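You operate a simulated robot arm through the tools that you are given. There is no shell and no other tool.

You run a simulated robot arm. Do the job below in one go: nothing can be reset, and whatever is moved stays where it is left.

Task
Let the pressure off, then tighten the test flange bolt that stands proud.
Fine: at the blue bench; inlet lever shut first; green lever open till the orange gauge shows 0, and shut again; leave the other levers, knob, wheels, tags and spares of the pipework alone.
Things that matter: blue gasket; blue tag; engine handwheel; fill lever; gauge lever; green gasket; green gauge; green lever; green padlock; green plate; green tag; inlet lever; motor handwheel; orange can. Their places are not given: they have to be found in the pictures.

The check looks at the end state, three seconds after you hand in, the way a careful person would. Anything else that was tipped, shoved, dropped, spilled or broken makes it a failure.

Robot
A 6-joint arm with a two-finger parallel gripper, fixed in place. Base frame: the origin is at the foot of the arm, x ahead of it, y to its left, z up; the work surface is at about z = 840. Readings come in mm, rad, newtons and seconds.
With the tool pointing down near the work surface it reaches from about 340 to 840 mm from the base axis. Its first joint turns from -2.007 to 2.007 rad. Payload 3.43 kg.
The TCP is the grasp point between the finger pads, 34 mm short of the fingertips. In the tool frame z runs along the fingers and y along their closing line. Largest opening 128 mm; finger width 24, thickness 12; the body of the gripper, 48 by 130 mm, starts 96 mm behind the TCP.
Orientation is that of the tool frame in the base frame, as a unit quaternion [w, x, y, z]. With the fingers straight down and closing along the base's y, the tool's x points along the base's -x, its y along +y and its z along -z.

Tools
- The arm moves only by the tool nudge_tool. Its arguments are lists of equal length, an entry for each row: "travel": the shift along the tool's x, y, z in mm, a list of three; "rotation": the turn, a rotation vector about the tool's x, y, z in rad, a list of three; "jaw": the closure in counts, from 0 (fully open) to 255 (shut). In form: {"travel": [[x, y, z], ...], "rotation": [[rx, ry, rz], ...], "jaw": [jaw, ...]}. A call has 1 to 20 rows; each row shifts and turns the commanded pose from where the row before left it, along the tool's axes as they then stand. Rows are played at 5 a second. More than 50 mm and 0.15 rad between two rows, or a gripper value outside its range, and nothing of the call is played. A pose out of reach is approached as far as the arm can. The call stops where the force on the tool passes 90 N (or 10 N more than at its start, if that is more) or the arm is blocked; 0.2 s more then pass. The fingers move at their own pace (about 108 mm/s each) and stop on an object; they squeeze with about 27 N. The grip force told is the motor's: it shows also when the fingers shut on nothing. Time passes only in rows, and 0.2 s behind the last, so rows that do not move let the fingers close. The reply holds the time, the measured pose of the TCP, the force on the tool along the base axes, the opening and the grip force, in the units named above and with some noise, with the torque about the TCP (base axes, N m) and any sound that the robot's microphone picked up, and new pictures: "views" is both (left out), scene, wrist or none.
- Cameras (640 x 400 px; columns grow to the right, rows downward): "scene" is fixed at [220.9, -499.4, 1813.1]; the picture's right is [0.92, -0.40, 0.00], its down [-0.18, -0.42, -0.89] and it looks along [0.36, 0.82, -0.45] (base axes); focal length 214 px, centre (320, 200). "wrist" rides on the gripper at [76, -11, -160] in the tool frame; the picture's right is [0.15, 0.99, 0.00], its down [-0.88, 0.13, -0.46] and it looks along [-0.45, 0.07, 0.89] (tool axes); focal length 234 px, centre (320, 200).
- move_column(by): slides the trunk up (or, below 0, down) by that many mm; the arm rides with it, the base frame stays. It gives what a move gives, with no picture.
- pixel_to_xyz(camera, pixels): for up to 12 pixels [column, row] of the newest picture of that camera ("zoom" is the newest enlarged one), the place [x, y, z] in the base frame of the surface seen there, good to about 2 mm. The clock stands still meanwhile.
- enlarge(camera, box): a new picture of the part [left, top, right, bottom] of that camera's present view, enlarged. The clock stands still meanwhile.
- job_done(): hands the job in; it is judged then, once.

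Open the gripper and draw the arm clear of the work before you hand the job in, unless the task says otherwise.

The tools are called after "Request:" as a command line: name --argument value ..., lists and objects as JSON in quotes. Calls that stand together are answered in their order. nudge_tool: Moves the arm, as the interface text tells. Its arguments: {"type":"object","properties":{"travel":{"type":"array","items":{"type":"array","items":{"type":"number"}}},"rotation":{"type":"array","items":{"type":"array","items":{"type":"number"}}},"jaw":{"type":"array","items":{"type":"number"}},"views":{"type":"string","enum":["both","scene","wrist","none"]}},"required":["travel","rotation","jaw"]} The other tools are called the same way: move_column (by) slides the trunk up or down; pixel_to_xyz (camera, pixels) gives the place of the surface under pixels of a picture; enlarge (camera, box) takes an enlarged picture of a part of a camera's view; job_done () hands the job in.

At the start:

```text
t: 0.0
tcp_pos: [301.2, 408.2, 1363.8]
tool_rot: [0.001, -0.001, 1.0, 0.0]
force: [-0.9, -0.2, -0.3]
wrist_torque: [0.0, 0.01, 0.01]
opening: 128.2
grip_force: 0.1
trunk travel left (down, up): [-725.0, 65.0]
```

scene: 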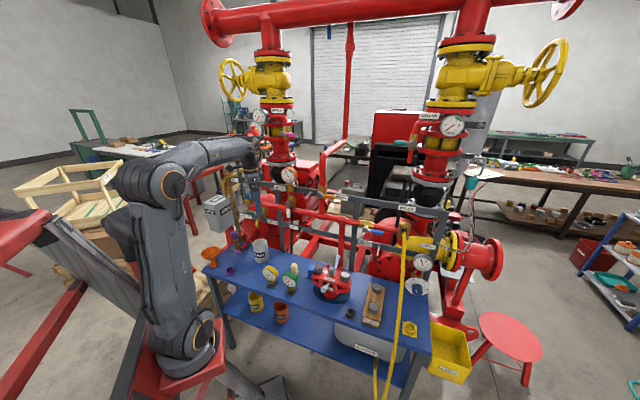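
wrist: 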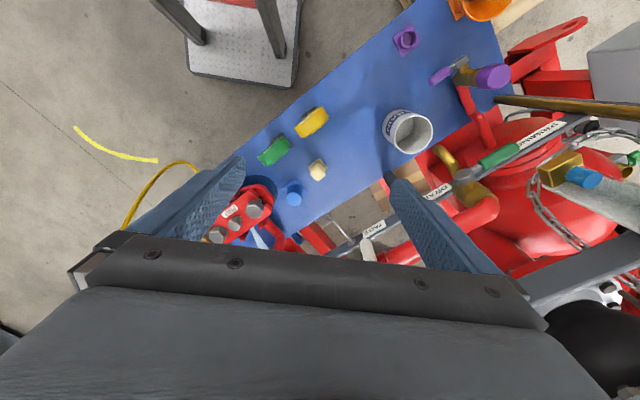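

I'll start by enlarging the scene around the blue bench and the pipework behind it (about columns 190-520, rows 130-340) to find the levers, gauges and flange.

Request:
enlarge --camera "scene" --box '[190, 220, 350, 320]'

Request:
enlarge --camera "scene" --box '[300, 220, 460, 320]'

Request:
enlarge --camera "scene" --box '[220, 150, 380, 250]'

Request:
enlarge --camera "scene" --box '[350, 180, 510, 280]'

Request:
enlarge --camera "wrist" --box '[320, 0, 640, 200]'

Request:
enlarge --camera "wrist" --box '[160, 80, 480, 280]'

```text
4.00 times, centred on (270, 270) of scene
```

zoom: 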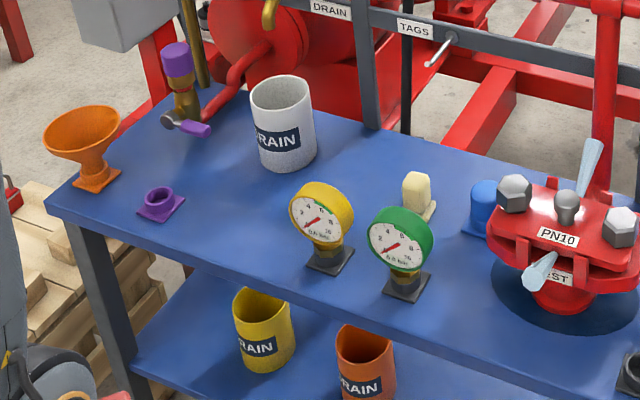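

```text
4.00 times, centred on (380, 270) of scene
```

zoom: 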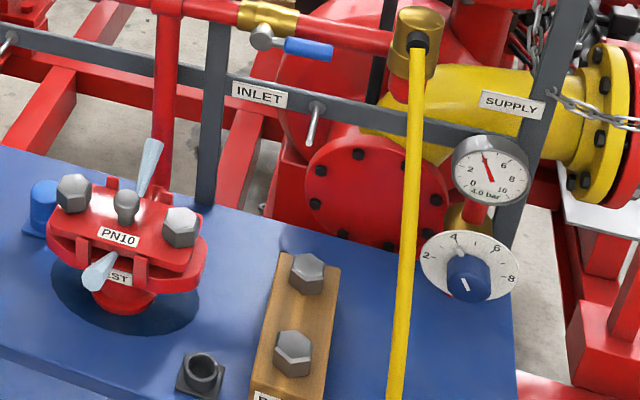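

```text
4.00 times, centred on (300, 200) of scene
```

zoom: 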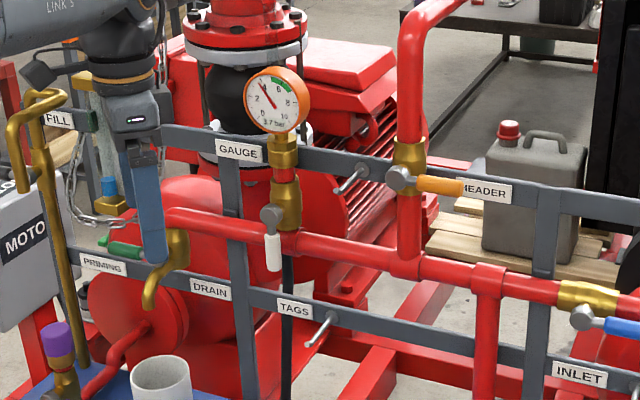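

```text
4.00 times, centred on (430, 230) of scene
```

zoom: 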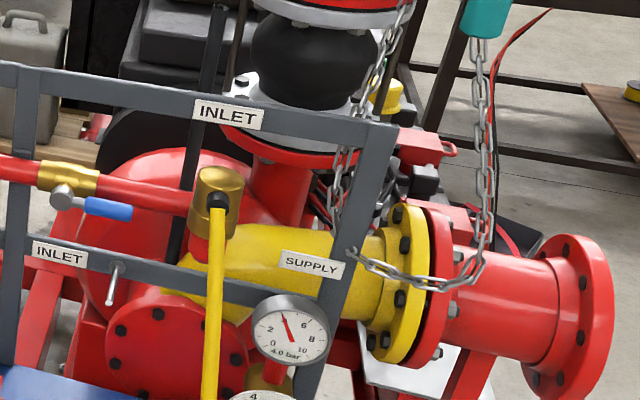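

```text
2.00 times, centred on (480, 100) of wrist
```

zoom: 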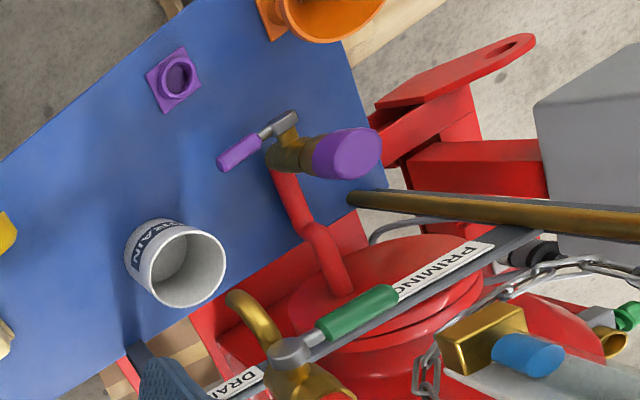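

```text
2.00 times, centred on (320, 180) of wrist
```

zoom: 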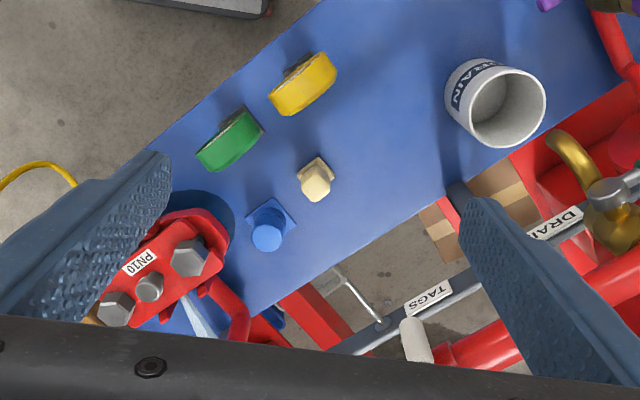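

The pictures show the orange gauge (3.7 bar), white lever under it, green lever near DRAIN spout, blue lever on the inlet pipe and the test flange. I'll get places from the scene picture of these: green lever, spout, mug, inlet lever, orange gauge, flange bolts.

Request:
enlarge --camera "scene" --box '[225, 190, 305, 240]'

Request:
pixel_to_xyz --camera "scene" --pixels '[[250, 212], [265, 210], [258, 224], [257, 225], [260, 243], [262, 255], [365, 230], [377, 232], [317, 268], [331, 272], [345, 276], [289, 176]]'

```text
8.00 times, centred on (265, 215) of scene
```

zoom: 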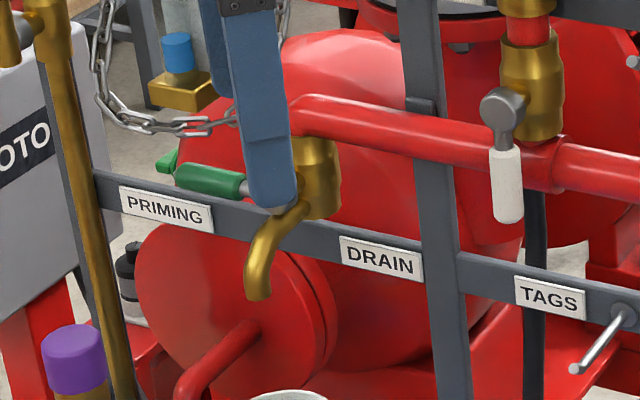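

```text
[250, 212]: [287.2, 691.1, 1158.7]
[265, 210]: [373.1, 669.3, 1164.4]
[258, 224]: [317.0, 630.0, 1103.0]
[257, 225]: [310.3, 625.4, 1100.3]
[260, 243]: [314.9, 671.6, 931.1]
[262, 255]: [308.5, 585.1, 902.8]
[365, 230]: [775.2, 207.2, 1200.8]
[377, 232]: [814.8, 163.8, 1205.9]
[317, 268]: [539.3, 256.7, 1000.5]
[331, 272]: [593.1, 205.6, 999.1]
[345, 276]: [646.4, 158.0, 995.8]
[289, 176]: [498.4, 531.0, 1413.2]
```

Next I look closely at the test flange in the scene to compare bolt heights.

Request:
enlarge --camera "scene" --box '[300, 250, 364, 290]'

Request:
pixel_to_xyz --camera "zoom" --pixels '[[185, 160], [320, 170], [450, 235], [275, 250], [200, 200], [140, 220], [480, 300], [285, 270], [370, 110], [250, 310], [430, 250], [70, 150]]'

```text
10.00 times, centred on (332, 270) of scene
```

zoom: 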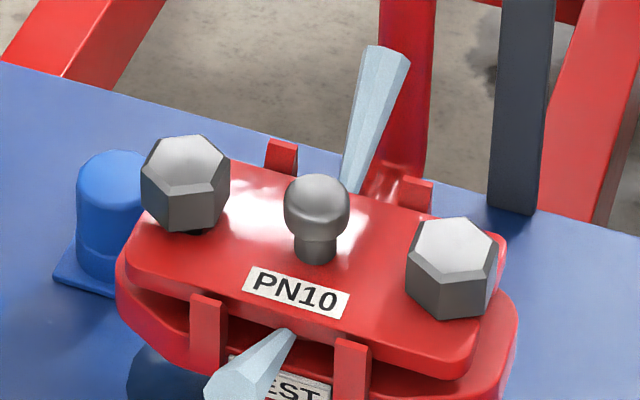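

```text
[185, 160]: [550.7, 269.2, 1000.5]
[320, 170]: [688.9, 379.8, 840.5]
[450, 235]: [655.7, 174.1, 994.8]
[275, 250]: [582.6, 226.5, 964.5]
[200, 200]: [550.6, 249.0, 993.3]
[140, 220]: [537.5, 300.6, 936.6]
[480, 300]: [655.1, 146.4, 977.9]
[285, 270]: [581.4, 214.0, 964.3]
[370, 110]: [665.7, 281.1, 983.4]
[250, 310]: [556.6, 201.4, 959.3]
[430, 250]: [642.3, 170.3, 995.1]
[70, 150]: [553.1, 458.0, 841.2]
```

The left bolt head of the flange shows a gap beneath (z 1000.5 against 995), so that is the proud one. I'll now move the arm back and tilt it to view the pipework (levers) with the wrist camera.

Request:
nudge_tool --travel '[[-24, -36, 15], [-24, -36, 15], [-24, -36, 15], [-24, -36, 15], [-23, -37, 16], [-23, -38, 16], [0, 0, 0], [0, 0, 0], [0, 0, 0], [0, 0, 0], [0, 0, 0], [0, 0, 0], [0, 0, 0], [0, 0, 0], [0, 0, 0], [0, 0, 0], [0, 0, 0]]' --rotation '[[0, 0, 0], [0, 0, 0], [0, 0, 0], [0, 0, 0], [0, 0, 0], [0, 0, 0], [0, 0, -0.132], [0, 0, -0.132], [0, 0, -0.132], [0, 0, -0.132], [0, 0, -0.132], [0, 0, -0.132], [0, -0.14, 0], [0, -0.14, 0], [0, -0.14, 0], [0, -0.14, 0], [0, -0.14, 0]]' --jaw '[0, 0, 0, 0, 0, 0, 0, 0, 0, 0, 0, 0, 0, 0, 0, 0, 0]'

```text
t: 3.6
tcp_pos: [443.9, 186.9, 1272.4]
tool_rot: [0.317, -0.362, 0.867, 0.132]
force: [0.5, 0.5, 0.0]
wrist_torque: [0.0, 0.01, 0.02]
opening: 127.8
grip_force: 0.0
trunk travel left (down, up): [-725.0, 65.0]
```

scene: 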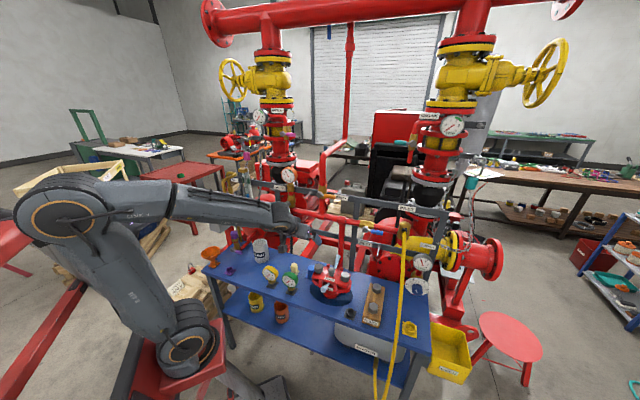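
wrist: 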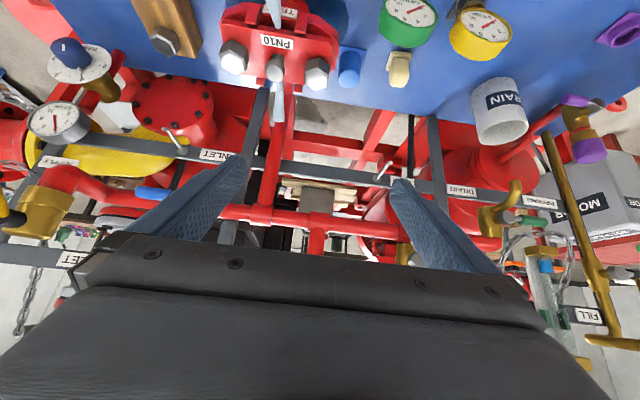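

The wrist view is upside-down but useful; the scene view is now clear of the drain area. I enlarge there, around (255,215), the gauge (289,176) and the inlet lever (370,232).

Request:
enlarge --camera "scene" --box '[225, 190, 289, 230]'

Request:
pixel_to_xyz --camera "scene" --pixels '[[250, 212], [254, 213], [258, 214], [261, 216], [264, 213], [264, 206], [257, 225], [260, 218]]'

Request:
enlarge --camera "scene" --box '[340, 200, 420, 250]'

Request:
pixel_to_xyz --camera "zoom" --pixels '[[205, 235], [240, 240], [280, 250], [305, 255], [195, 215], [230, 205], [275, 250], [290, 252], [330, 225], [120, 195], [280, 390], [380, 200]]'

Request:
enlarge --camera "wrist" --box '[0, 100, 240, 250]'

Request:
enlarge --camera "wrist" --box '[400, 80, 640, 230]'

```text
10.00 times, centred on (257, 210) of scene
```

zoom: 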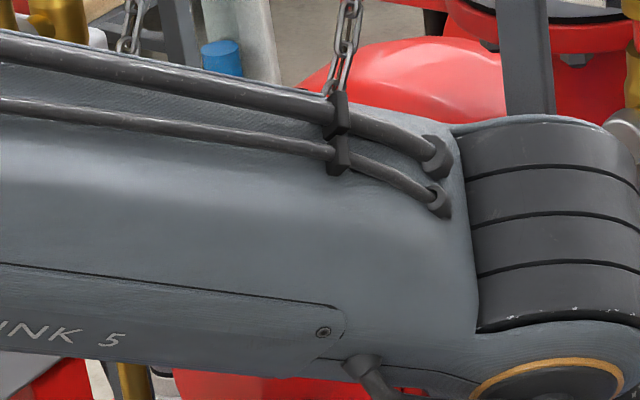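

```text
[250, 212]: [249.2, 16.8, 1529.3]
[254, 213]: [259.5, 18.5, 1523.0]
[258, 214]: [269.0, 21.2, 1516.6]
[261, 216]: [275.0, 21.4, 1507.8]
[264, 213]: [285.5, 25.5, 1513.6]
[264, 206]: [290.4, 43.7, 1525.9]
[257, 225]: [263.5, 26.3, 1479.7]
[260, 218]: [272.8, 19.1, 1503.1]
```

```text
8.00 times, centred on (380, 225) of scene
```

zoom: 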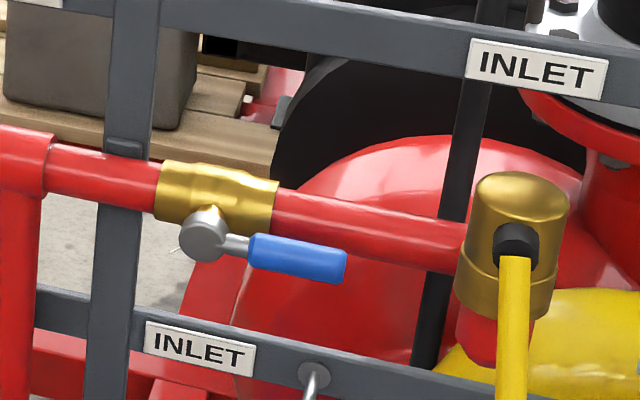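

```text
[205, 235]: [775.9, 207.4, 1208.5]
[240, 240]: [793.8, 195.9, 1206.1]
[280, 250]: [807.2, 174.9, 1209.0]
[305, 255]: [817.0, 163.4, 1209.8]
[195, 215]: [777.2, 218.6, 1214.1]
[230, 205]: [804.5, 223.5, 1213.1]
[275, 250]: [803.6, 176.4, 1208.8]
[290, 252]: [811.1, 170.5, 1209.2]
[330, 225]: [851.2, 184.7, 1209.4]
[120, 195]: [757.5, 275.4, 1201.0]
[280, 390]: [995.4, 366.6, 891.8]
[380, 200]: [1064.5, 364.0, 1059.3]
```

```text
2.67 times, centred on (120, 175) of wrist
```

zoom: 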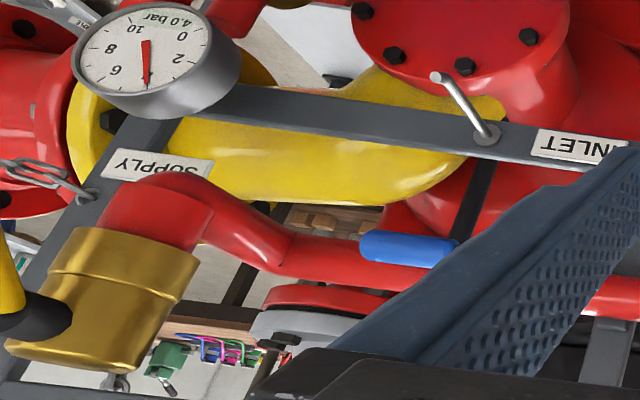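

```text
2.67 times, centred on (520, 155) of wrist
```

zoom: 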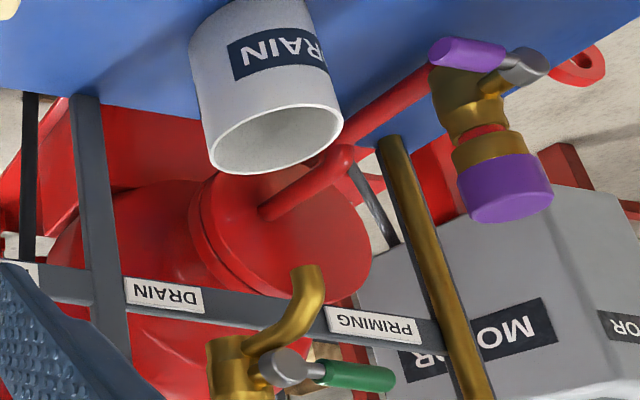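

Blue inlet lever: hub about (776,207,1208), handle runs along the pipe, about 40 mm in front of it. I query the yellow hose, brass elbow, rails and posts nearby to check clearances.

Request:
pixel_to_xyz --camera "scene" --pixels '[[404, 240], [403, 260], [400, 300], [404, 231], [404, 226], [397, 235], [407, 208], [368, 244], [355, 230], [350, 215], [379, 250], [424, 262]]'

Request:
enlarge --camera "scene" --box '[300, 170, 460, 270]'

```text
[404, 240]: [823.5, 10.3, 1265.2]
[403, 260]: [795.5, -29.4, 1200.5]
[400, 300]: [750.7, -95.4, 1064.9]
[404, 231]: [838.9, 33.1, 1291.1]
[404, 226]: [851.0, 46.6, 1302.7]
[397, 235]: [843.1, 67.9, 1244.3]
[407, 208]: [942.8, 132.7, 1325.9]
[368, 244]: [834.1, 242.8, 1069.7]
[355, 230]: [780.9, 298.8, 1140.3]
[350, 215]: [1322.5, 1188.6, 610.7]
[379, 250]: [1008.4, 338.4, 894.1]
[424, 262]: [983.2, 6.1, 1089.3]
```

```text
4.00 times, centred on (380, 220) of scene
```

zoom: 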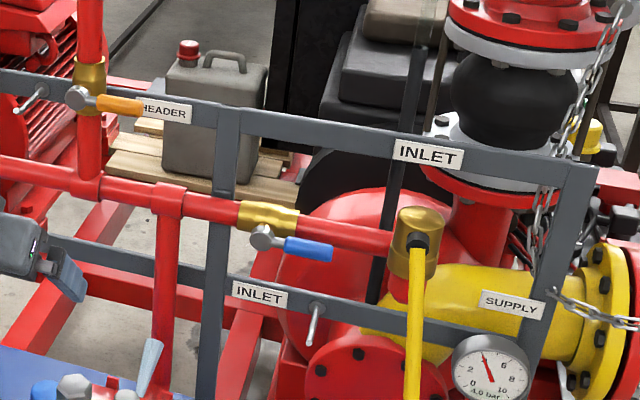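

The lever plane is in front of the pipe and post, with the hose about 95 mm to the right of the handle tip. I shut the fingers and move to just in front of and above the blue handle, with the tool pitched to 60° from vertical.

Request:
nudge_tool --travel '[[0, 0, 0], [0, 0, 0], [0, 0, 0], [0, 0, 0], [-12.4, -35.1, 21.6], [-12.4, -35.1, 21.6], [-12.4, -35.1, 21.6], [-12.4, -35.1, 21.6], [-12.4, -35.1, 21.6], [-12.4, -35.1, 21.6], [-12.4, -35.1, 21.6], [-12.4, -35.1, 21.6]]' --rotation '[[-0.0129, 0, -0.0153], [0, -0.117, 0], [0, -0.117, 0], [0, -0.116, 0], [0, 0, 0], [0, 0, 0], [0, 0, 0], [0, 0, 0], [0, 0, 0], [0, 0, 0], [0, 0, 0], [0, 0, 0]]' --jaw '[255, 255, 255, 255, 255, 255, 255, 255, 255, 255, 255, 255]'

```text
t: 6.2
tcp_pos: [782.9, 136.8, 1270.8]
tool_rot: [0.461, -0.342, 0.795, 0.198]
force: [0.0, -0.1, 0.7]
wrist_torque: [-0.02, 0.02, -0.03]
opening: 0.0
grip_force: 26.7
trunk travel left (down, up): [-725.0, 65.0]
```

scene: 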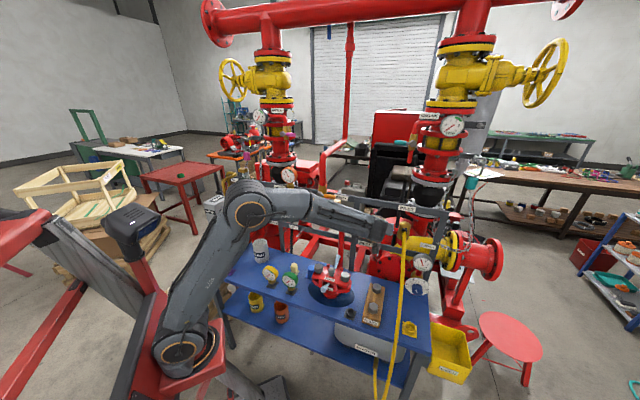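
wrist: 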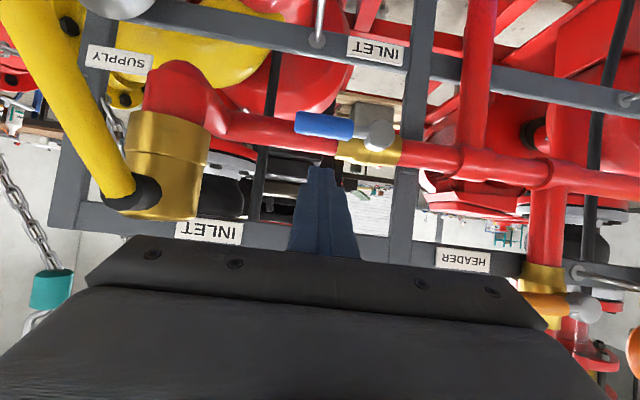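

The wrist view shows the blue handle at (322,125) and hub at (380,135), finger tip at (322,170). I measure these.

Request:
pixel_to_xyz --camera "wrist" --pixels '[[380, 135], [350, 128], [325, 125], [300, 122], [322, 115], [322, 135], [322, 170], [400, 150], [270, 135], [440, 160], [380, 125], [410, 60]]'

Request:
enlarge --camera "wrist" --box '[220, 80, 460, 230]'

```text
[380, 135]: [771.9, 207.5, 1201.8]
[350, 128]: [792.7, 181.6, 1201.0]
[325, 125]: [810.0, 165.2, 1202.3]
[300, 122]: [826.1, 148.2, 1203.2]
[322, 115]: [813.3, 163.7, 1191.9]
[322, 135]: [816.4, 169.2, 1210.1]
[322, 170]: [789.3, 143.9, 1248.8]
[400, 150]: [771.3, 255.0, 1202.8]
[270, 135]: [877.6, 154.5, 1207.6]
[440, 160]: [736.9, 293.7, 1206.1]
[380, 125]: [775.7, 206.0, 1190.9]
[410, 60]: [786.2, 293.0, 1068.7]
```

```text
2.67 times, centred on (340, 155) of wrist
```

zoom: 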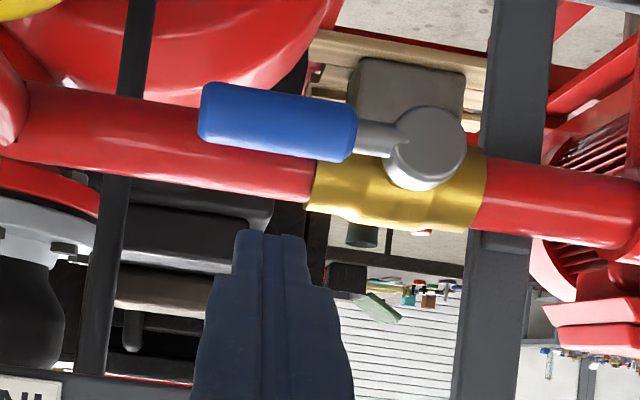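

Handle runs from r≈36 to 88 mm from the hub at z≈1202. I advance above it and push it down for the first ~30° of a clockwise turn.

Request:
nudge_tool --travel '[[-8.5, 0, 14.7], [-8.5, 0, 14.7], [13, -1.7, 7.5], [13, -1.7, 7.5], [5.7, -1.7, 3.3], [5.7, -1.7, 3.3], [5.7, -1.7, 3.3], [4.6, -0.4, 2.6], [4.6, -0.4, 2.6], [4.6, -0.4, 2.6]]' --rotation '[[0, 0, 0], [0, 0, 0], [0, 0, 0], [0, 0, 0], [0, 0, 0], [0, 0, 0], [0, 0, 0], [0, 0, 0], [0, 0, 0], [0, 0, 0]]' --jaw '[255, 255, 255, 255, 255, 255, 255, 255, 255, 255]'

```text
t: 8.4
tcp_pos: [813.3, 157.3, 1205.3]
tool_rot: [0.461, -0.341, 0.795, 0.198]
force: [0.5, 0.0, 0.0]
wrist_torque: [0.0, 0.04, -0.01]
opening: 0.1
grip_force: 26.8
trunk travel left (down, up): [-725.0, 65.0]
```

scene: 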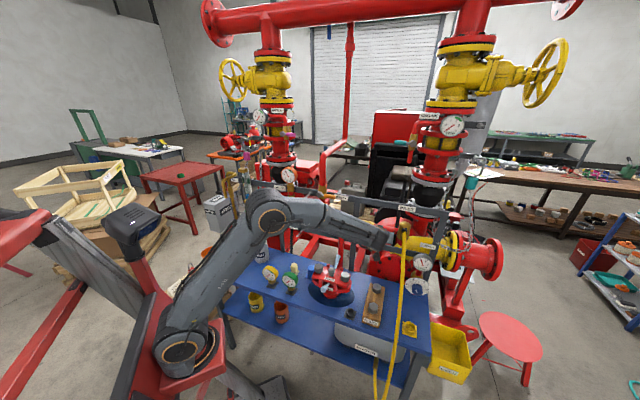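
wrist: 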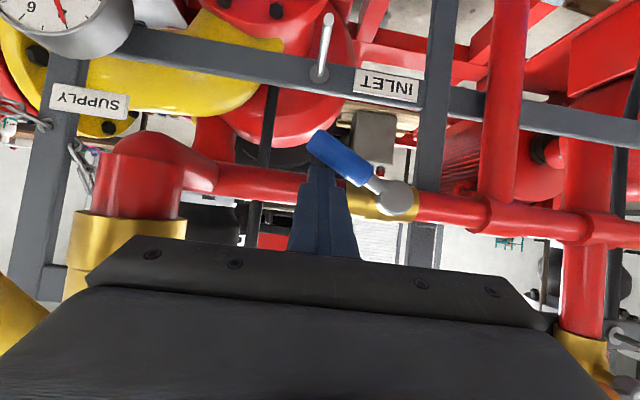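

The handle is turning down as intended with almost no force. I continue along the arc to about 90°.

Request:
nudge_tool --travel '[[7.24, 1.7, 4.15], [7.24, 1.7, 4.15], [6.94, 4.3, 3.98], [6.94, 4.3, 3.98], [5.77, 6.95, 3.3], [5.77, 6.95, 3.3], [2.5, 5.93, 1.44], [2.5, 5.93, 1.44], [2.5, 5.93, 1.44], [0, 3, 0], [0, 3, 0]]' --rotation '[[0, 0, 0], [0, 0, 0], [0, 0, 0], [0, 0, 0], [0, 0, 0], [0, 0, 0], [0, 0, 0], [0, 0, 0], [0, 0, 0], [0, 0, 0], [0, 0, 0]]' --jaw '[255, 255, 255, 255, 255, 255, 255, 255, 255, 255, 255]'

```text
t: 10.8
tcp_pos: [783.5, 187.0, 1151.6]
tool_rot: [0.461, -0.339, 0.797, 0.196]
force: [35.0, -15.3, -2.4]
wrist_torque: [-0.02, 0.17, -0.69]
opening: 0.1
grip_force: 27.0
trunk travel left (down, up): [-725.0, 65.0]
```

scene: 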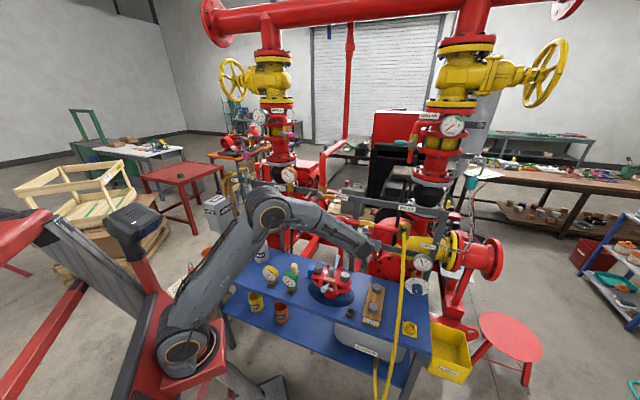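
wrist: 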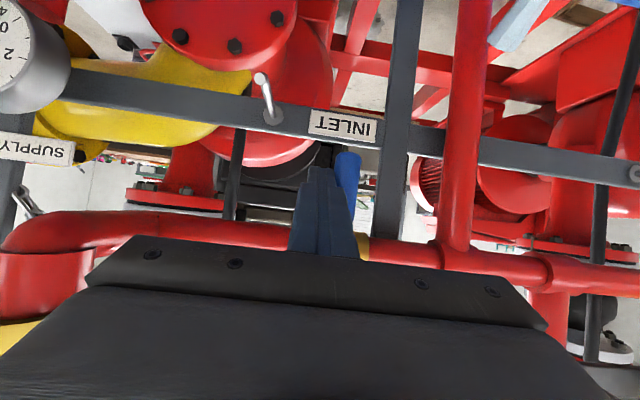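

Contact force 38 N at offset 22.5 mm means the lever is at its 90° stop. I back off to the right, then withdraw and look.

Request:
nudge_tool --travel '[[0, -8, 0], [0, -8, 0], [0, -8, 0], [14.9, 0, -26], [14.9, 0, -26], [14.9, 0, -26], [14.9, 0, -26], [-8, 14, -15]]' --rotation '[[0, 0, 0], [0, 0, 0], [0, 0, 0], [0, 0, 0], [0, 0, 0], [0, 0, 0], [0, 0, 0], [0, 0, 0]]' --jaw '[255, 255, 255, 255, 255, 255, 255, 255]'

Request:
enlarge --camera "wrist" --box '[220, 80, 460, 230]'

Request:
enlarge --camera "scene" --box '[225, 150, 385, 250]'

```text
t: 12.6
tcp_pos: [698.3, 90.2, 1165.4]
tool_rot: [0.461, -0.341, 0.795, 0.198]
force: [0.8, 0.6, 0.2]
wrist_torque: [0.03, -0.01, 0.01]
opening: 0.0
grip_force: 27.0
trunk travel left (down, up): [-725.0, 65.0]
```

scene: 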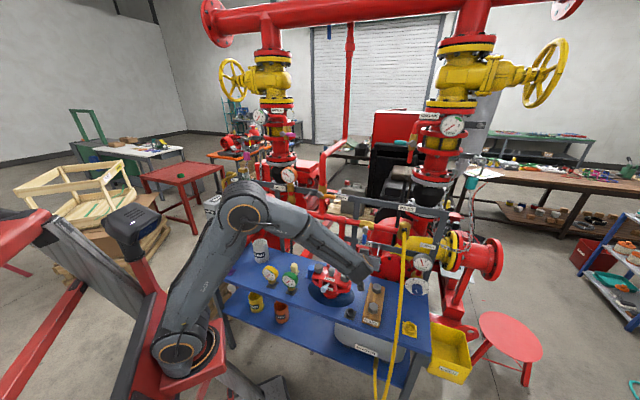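
wrist: 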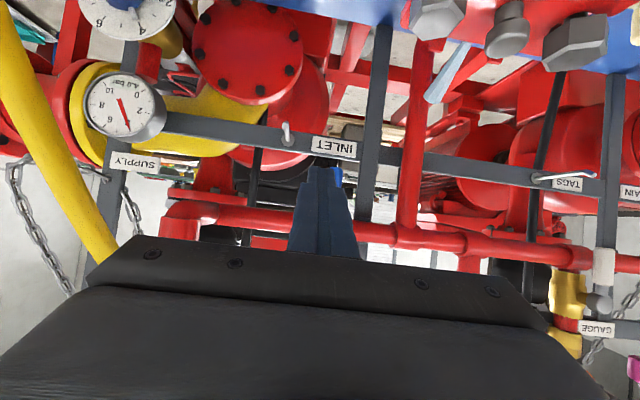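

```text
2.67 times, centred on (340, 155) of wrist
```

zoom: 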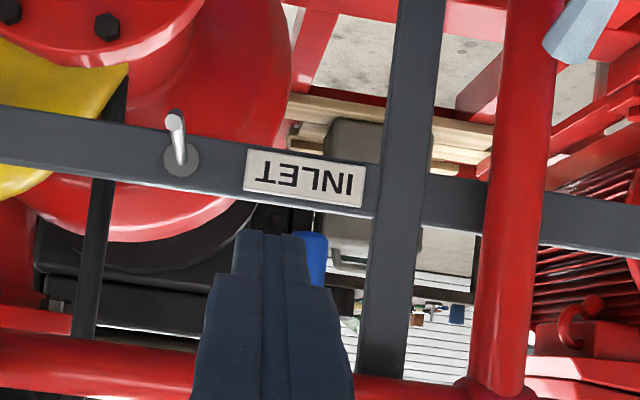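

```text
4.00 times, centred on (305, 200) of scene
```

zoom: 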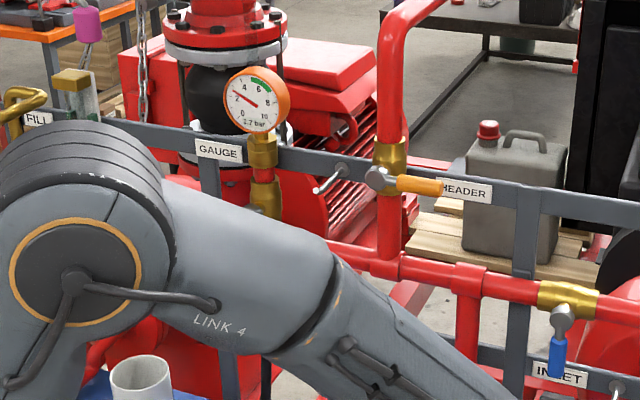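

The inlet lever now points straight down (shut), and the gauge reads about 2.7 bar. I move left and back, staying in front of the other levers, to view the green drain lever.

Request:
nudge_tool --travel '[[-2.1, 45.3, -10.4], [-2.1, 45.3, -10.4], [-2.1, 45.3, -10.4], [-2.1, 45.3, -10.4], [-2.1, 45.3, -10.4], [-2.1, 45.3, -10.4], [-2.1, 45.3, -10.4], [-2.1, 45.3, -10.4], [-2.1, 45.3, -10.4], [-2.1, 45.3, -10.4], [-2.1, 45.3, -10.4], [-2.1, 45.3, -10.4]]' --rotation '[[0, 0, 0], [0, 0, 0], [0, 0, 0], [0, 0, 0], [0, 0, 0], [0, 0, 0], [0, 0, 0], [0, 0, 0], [0, 0, 0], [0, 0, 0], [0, 0, 0], [0, 0, 0]]' --jaw '[255, 255, 255, 255, 255, 255, 255, 255, 255, 255, 255, 255]'

Request:
enlarge --camera "wrist" --box '[300, 0, 640, 212]'

Request:
enlarge --camera "scene" --box '[210, 180, 306, 240]'

```text
t: 15.2
tcp_pos: [358.4, 344.7, 1270.2]
tool_rot: [0.459, -0.343, 0.796, 0.197]
force: [0.9, 0.1, -0.4]
wrist_torque: [0.02, -0.02, -0.02]
opening: 0.1
grip_force: 27.1
out of reach, approached as far as the arm can: row 7, 8, 9, 10, 11, 12
trunk travel left (down, up): [-725.0, 65.0]
```

scene: 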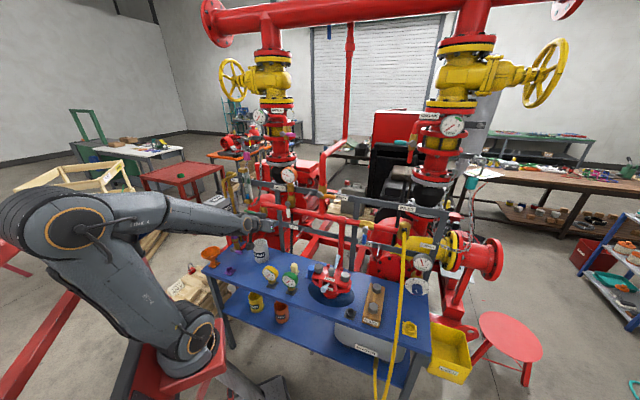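
wrist: 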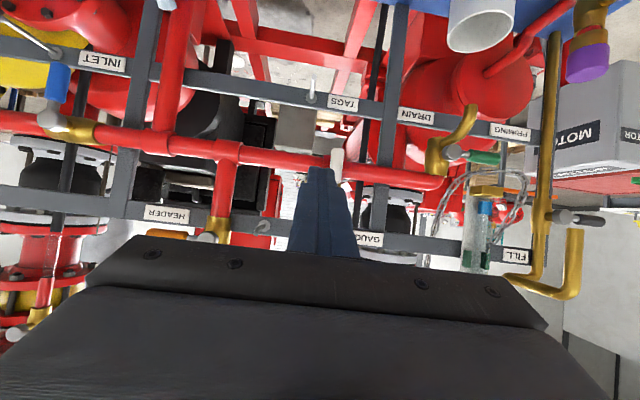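

```text
1.88 times, centred on (470, 106) of wrist
```

zoom: 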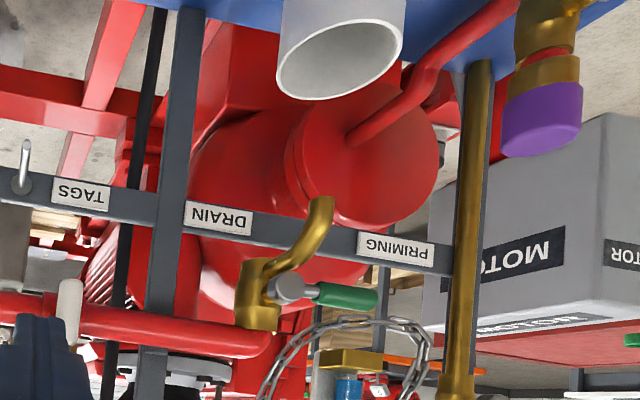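

```text
6.67 times, centred on (258, 210) of scene
```

zoom: 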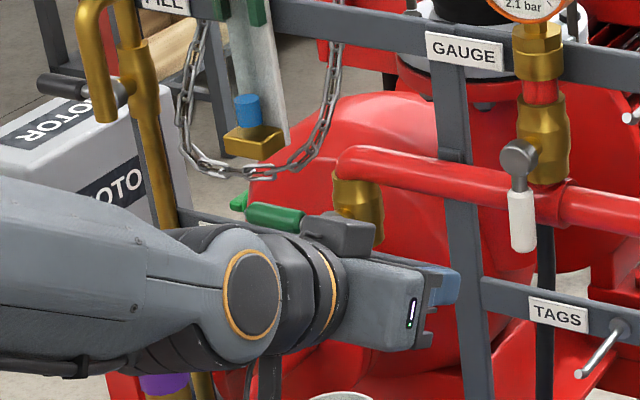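

Gauge reads about 2.1 bar and falling through the leak. The wrist view shows the green lever (486,157), hub (453,152), spout (470,110), mug rim; I measure these.

Request:
pixel_to_xyz --camera "wrist" --pixels '[[451, 152], [470, 156], [486, 158], [497, 159], [436, 160], [469, 112], [471, 106], [460, 135], [455, 20], [508, 15], [480, 45], [549, 160]]'

Request:
pixel_to_xyz --camera "wrist" --pixels '[[479, 0], [450, 40], [520, 15], [480, 20], [555, 100], [573, 250], [430, 180], [400, 60], [380, 160], [338, 160], [500, 205], [480, 190]]'

Request:
enlarge --camera "wrist" --box '[400, 60, 560, 160]'

```text
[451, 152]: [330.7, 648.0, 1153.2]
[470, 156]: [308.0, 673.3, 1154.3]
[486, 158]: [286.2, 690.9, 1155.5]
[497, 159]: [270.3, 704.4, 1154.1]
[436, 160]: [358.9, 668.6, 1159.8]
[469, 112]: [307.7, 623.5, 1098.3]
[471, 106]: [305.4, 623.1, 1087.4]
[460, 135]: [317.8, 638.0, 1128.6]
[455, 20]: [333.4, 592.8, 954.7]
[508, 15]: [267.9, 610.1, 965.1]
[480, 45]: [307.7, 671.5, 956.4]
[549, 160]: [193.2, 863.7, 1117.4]
```

```text
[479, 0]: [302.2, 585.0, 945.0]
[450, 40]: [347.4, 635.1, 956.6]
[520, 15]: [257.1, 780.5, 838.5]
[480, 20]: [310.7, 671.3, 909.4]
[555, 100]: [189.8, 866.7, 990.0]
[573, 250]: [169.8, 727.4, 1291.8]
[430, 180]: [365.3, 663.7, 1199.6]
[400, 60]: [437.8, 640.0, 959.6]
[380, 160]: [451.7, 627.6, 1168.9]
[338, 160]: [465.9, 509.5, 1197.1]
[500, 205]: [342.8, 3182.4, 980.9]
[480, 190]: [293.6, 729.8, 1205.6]
```

```text
4.00 times, centred on (480, 110) of wrist
```

zoom: 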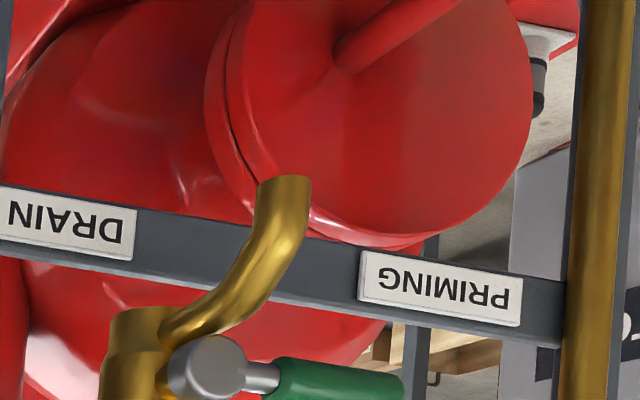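

The mug (centre about (307,628), rim z 956) sits right under the spout outlet (305,622,1085). Green lever: hub (331,648,1153), pointing left and horizontal (shut). I move forward a bit to check the commanded pose and see the lever again.

Request:
nudge_tool --travel '[[-16.6, 0, 28.9], [-16.6, 0, 28.9], [-16.6, 0, 28.9]]' --rotation '[[0, 0, 0], [0, 0, 0], [0, 0, 0]]' --jaw '[255, 255, 255]'

Request:
pixel_to_xyz --camera "scene" --pixels '[[235, 235], [234, 243], [240, 243], [228, 190], [225, 192], [237, 215], [240, 225], [232, 192], [242, 236]]'

Request:
enlarge --camera "scene" --box '[210, 170, 306, 230]'

```text
t: 16.0
tcp_pos: [380.2, 404.1, 1236.5]
tool_rot: [0.422, -0.396, 0.791, 0.2]
force: [-0.7, -1.2, 0.7]
wrist_torque: [-0.01, 0.0, 0.01]
opening: 0.0
grip_force: 27.5
out of reach, approached as far as the arm can: row 1, 2, 3
trunk travel left (down, up): [-725.0, 65.0]
```

scene: 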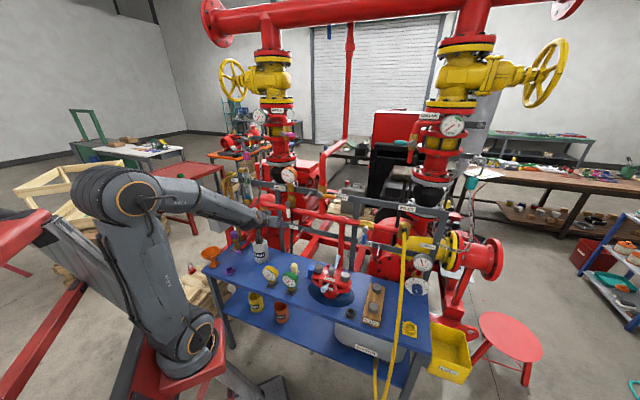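
wrist: 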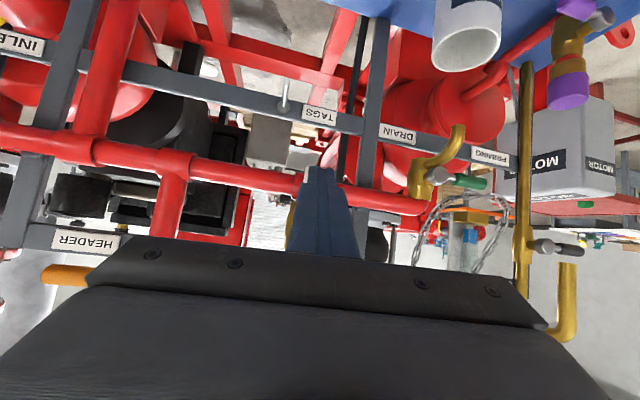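

```text
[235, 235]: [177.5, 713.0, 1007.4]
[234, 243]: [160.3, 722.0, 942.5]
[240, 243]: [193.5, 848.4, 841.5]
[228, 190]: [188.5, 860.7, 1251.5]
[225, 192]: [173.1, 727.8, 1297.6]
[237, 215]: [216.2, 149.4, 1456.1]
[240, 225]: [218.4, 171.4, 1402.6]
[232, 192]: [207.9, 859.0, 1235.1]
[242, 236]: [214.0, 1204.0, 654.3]
```

```text
6.67 times, centred on (258, 200) of scene
```

zoom: 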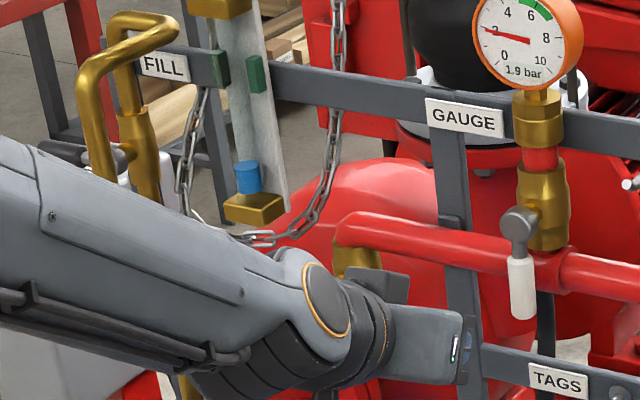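

The arm was near its inner reach; the target ahead is well within it. I continue toward the front of the green lever.

Request:
nudge_tool --travel '[[-3.1, 30, 15.5], [-3.1, 30, 15.5], [-3.1, 30, 15.5], [-3.1, 30, 15.5]]' --rotation '[[0, 0, 0], [0, 0, 0], [0, 0, 0], [0, 0, 0]]' --jaw '[255, 255, 255, 255]'

```text
t: 17.0
tcp_pos: [414.9, 448.0, 1226.8]
tool_rot: [0.449, -0.416, 0.767, 0.193]
force: [-1.0, 0.3, 0.1]
wrist_torque: [-0.01, 0.01, 0.0]
opening: 0.0
grip_force: 26.7
out of reach, approached as far as the arm can: row 1, 2, 3, 4
trunk travel left (down, up): [-725.0, 65.0]
```

scene: 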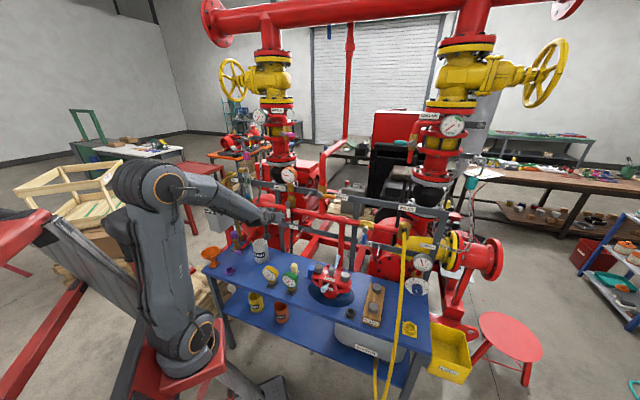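
wrist: 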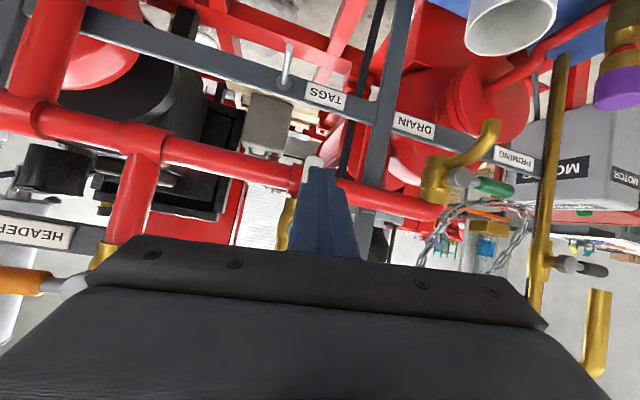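

The arm is stuck sideways (measured u≈-8 while commanded -220), probably a wrist limit with this heading. I bring the command back to the right and turn the heading ~0.35 rad to the left, toward radial.

Request:
nudge_tool --travel '[[0, -45, 0], [0, -45, 0], [0, -45, 0], [0, -45, 0], [0, 0, 0], [0, 0, 0], [0, 0, 0]]' --rotation '[[0, 0, 0], [0, 0, 0], [0, 0, 0], [0, 0, 0], [-0.1015, 0, -0.0583], [-0.1015, 0, -0.0583], [-0.1015, 0, -0.0583]]' --jaw '[255, 255, 255, 255, 255, 255, 255]'

```text
t: 18.6
tcp_pos: [519.8, 373.4, 1238.2]
tool_rot: [0.404, -0.524, 0.701, 0.265]
force: [-0.3, 0.0, 0.3]
wrist_torque: [-0.01, -0.01, -0.02]
opening: 0.1
grip_force: 27.2
out of reach, approached as far as the arm can: row 1
trunk travel left (down, up): [-725.0, 65.0]
```

scene: 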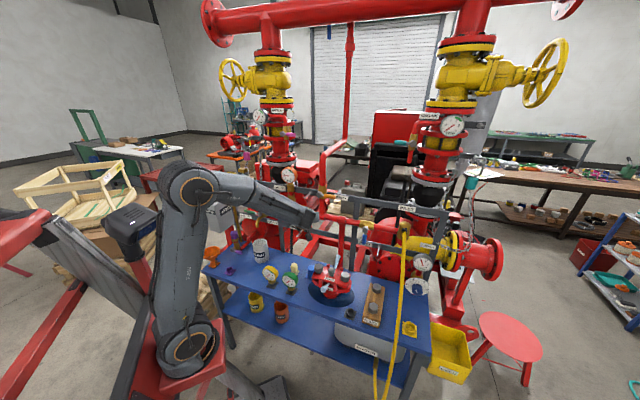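
wrist: 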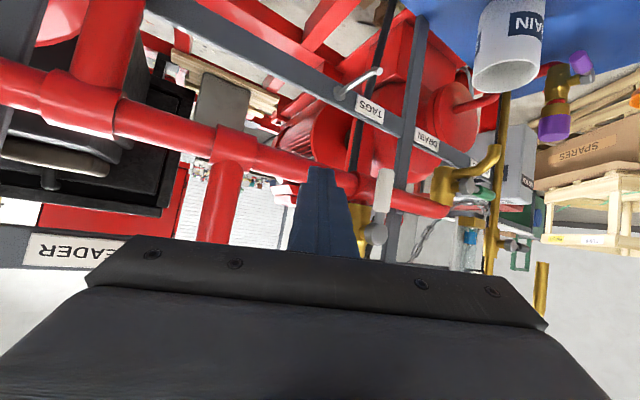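

The turn worked and the pose is reachable here (heading about 70°, pitch 58°). I move left to in front of the green lever, at height 1238.

Request:
nudge_tool --travel '[[-9.8, 39.1, 11.7], [-9.8, 39.1, 11.7], [-9.8, 39.1, 11.7], [-9.8, 39.1, 11.7], [-9.8, 39.1, 11.7], [-9.8, 39.1, 11.7], [-9.8, 39.1, 11.7], [-9.8, 39.1, 11.7], [-9.8, 39.1, 11.7]]' --rotation '[[0, 0, 0], [0, 0, 0], [0, 0, 0], [0, 0, 0], [0, 0, 0], [0, 0, 0], [0, 0, 0], [0, 0, 0], [0, 0, 0]]' --jaw '[255, 255, 255, 255, 255, 255, 255, 255, 255]'

```text
t: 20.6
tcp_pos: [242.3, 596.9, 1228.9]
tool_rot: [0.379, -0.536, 0.705, 0.269]
force: [-1.3, 0.7, 0.3]
wrist_torque: [0.01, 0.01, -0.02]
opening: 0.0
grip_force: 26.9
out of reach, approached as far as the arm can: row 9
trunk travel left (down, up): [-725.0, 65.0]
```

scene: 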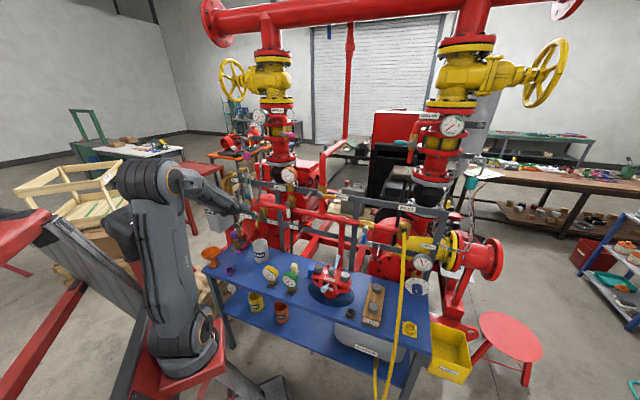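
wrist: 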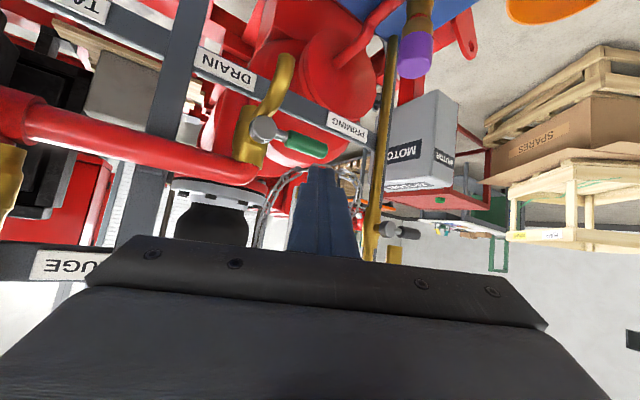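

The limit was again the heading relative to the azimuth, so I yaw slightly more left (0.08), step forward, and lower to just below the handle level.

Request:
nudge_tool --travel '[[0, 0, 0], [-10, 0, 14.5], [-10, 0, 14.5], [18.9, 0.6, 13.1], [18.9, 0.6, 13.1], [18.9, 0.6, 13.1], [18.9, 0.6, 13.1]]' --rotation '[[-0.0658, -0.0022, -0.0455], [0, 0, 0], [0, 0, 0], [0, 0, 0], [0, 0, 0], [0, 0, 0], [0, 0, 0]]' --jaw '[255, 255, 255, 255, 255, 255, 255]'

Request:
enlarge --camera "wrist" --box '[200, 60, 440, 210]'

Request:
enlarge --camera "scene" --box '[210, 170, 306, 230]'

```text
t: 22.2
tcp_pos: [246.7, 647.2, 1149.3]
tool_rot: [0.394, -0.557, 0.675, 0.281]
force: [-0.2, -0.4, 0.1]
wrist_torque: [-0.01, -0.03, -0.02]
opening: 0.0
grip_force: 27.4
out of reach, approached as far as the arm can: row 7
trunk travel left (down, up): [-725.0, 65.0]
```

scene: 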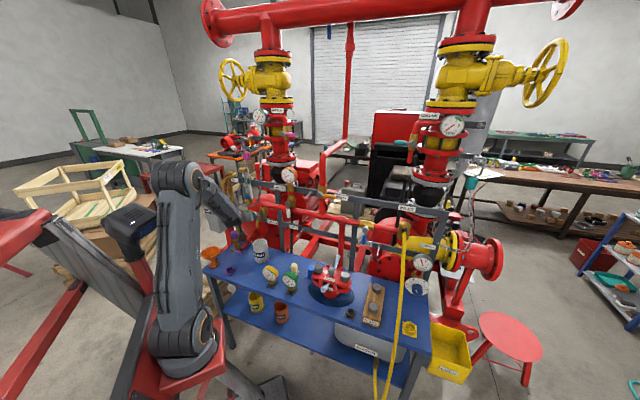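
wrist: 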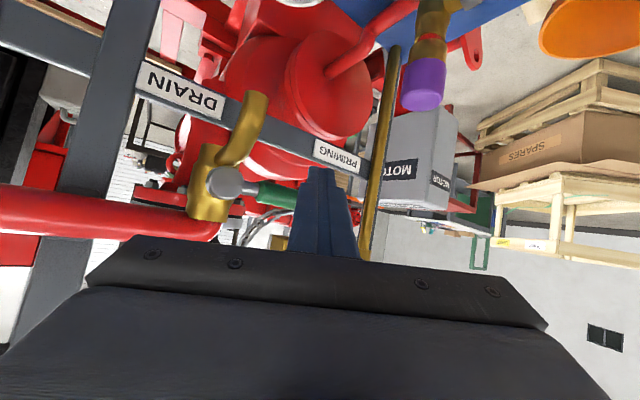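

```text
2.67 times, centred on (320, 135) of wrist
```

zoom: 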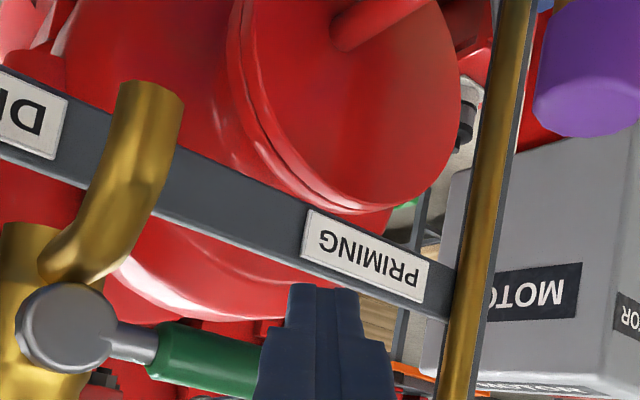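

```text
6.67 times, centred on (258, 200) of scene
```

zoom: 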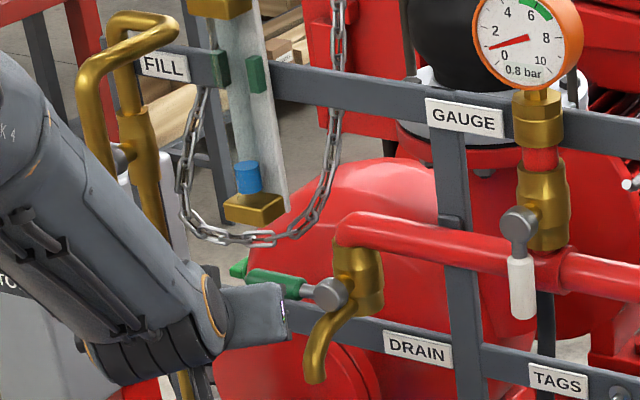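

Orange gauge reads about 0.8 bar. Row 7 fell short a bit, so the fingertip (at about z 1131) needs ~14 mm lower; I shift slightly right/forward and lower again.

Request:
nudge_tool --travel '[[-3.9, -19.8, 8.4], [11.8, 0.8, 7.4]]' --rotation '[[0, 0, 0], [0, 0, 0]]' --jaw '[255, 255]'

Request:
enlarge --camera "wrist" --box '[200, 60, 440, 210]'

```text
t: 22.8
tcp_pos: [266.9, 649.8, 1136.2]
tool_rot: [0.393, -0.552, 0.68, 0.279]
force: [0.1, 0.9, 0.0]
wrist_torque: [-0.01, -0.02, 0.0]
opening: 0.6
grip_force: 27.3
trunk travel left (down, up): [-725.0, 65.0]
```

scene: 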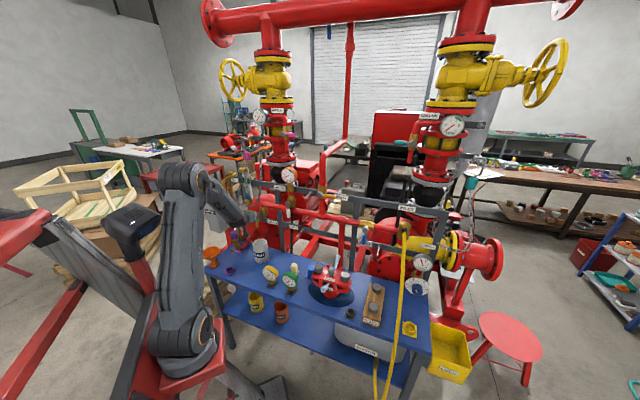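
wrist: 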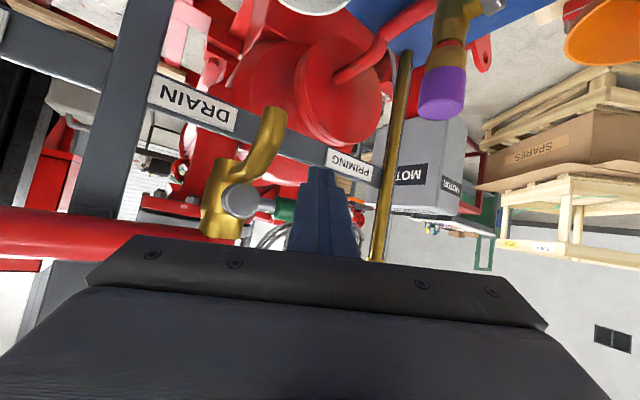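

```text
2.67 times, centred on (320, 135) of wrist
```

zoom: 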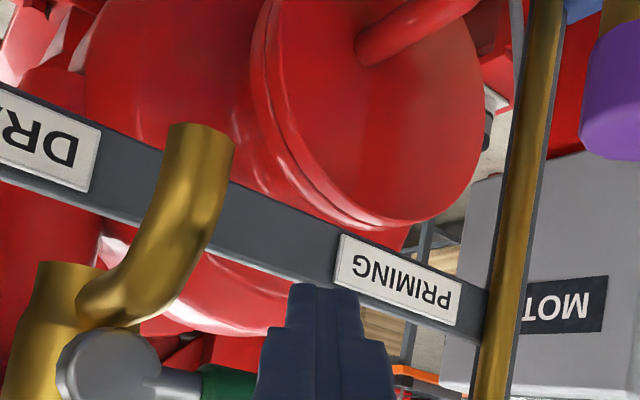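

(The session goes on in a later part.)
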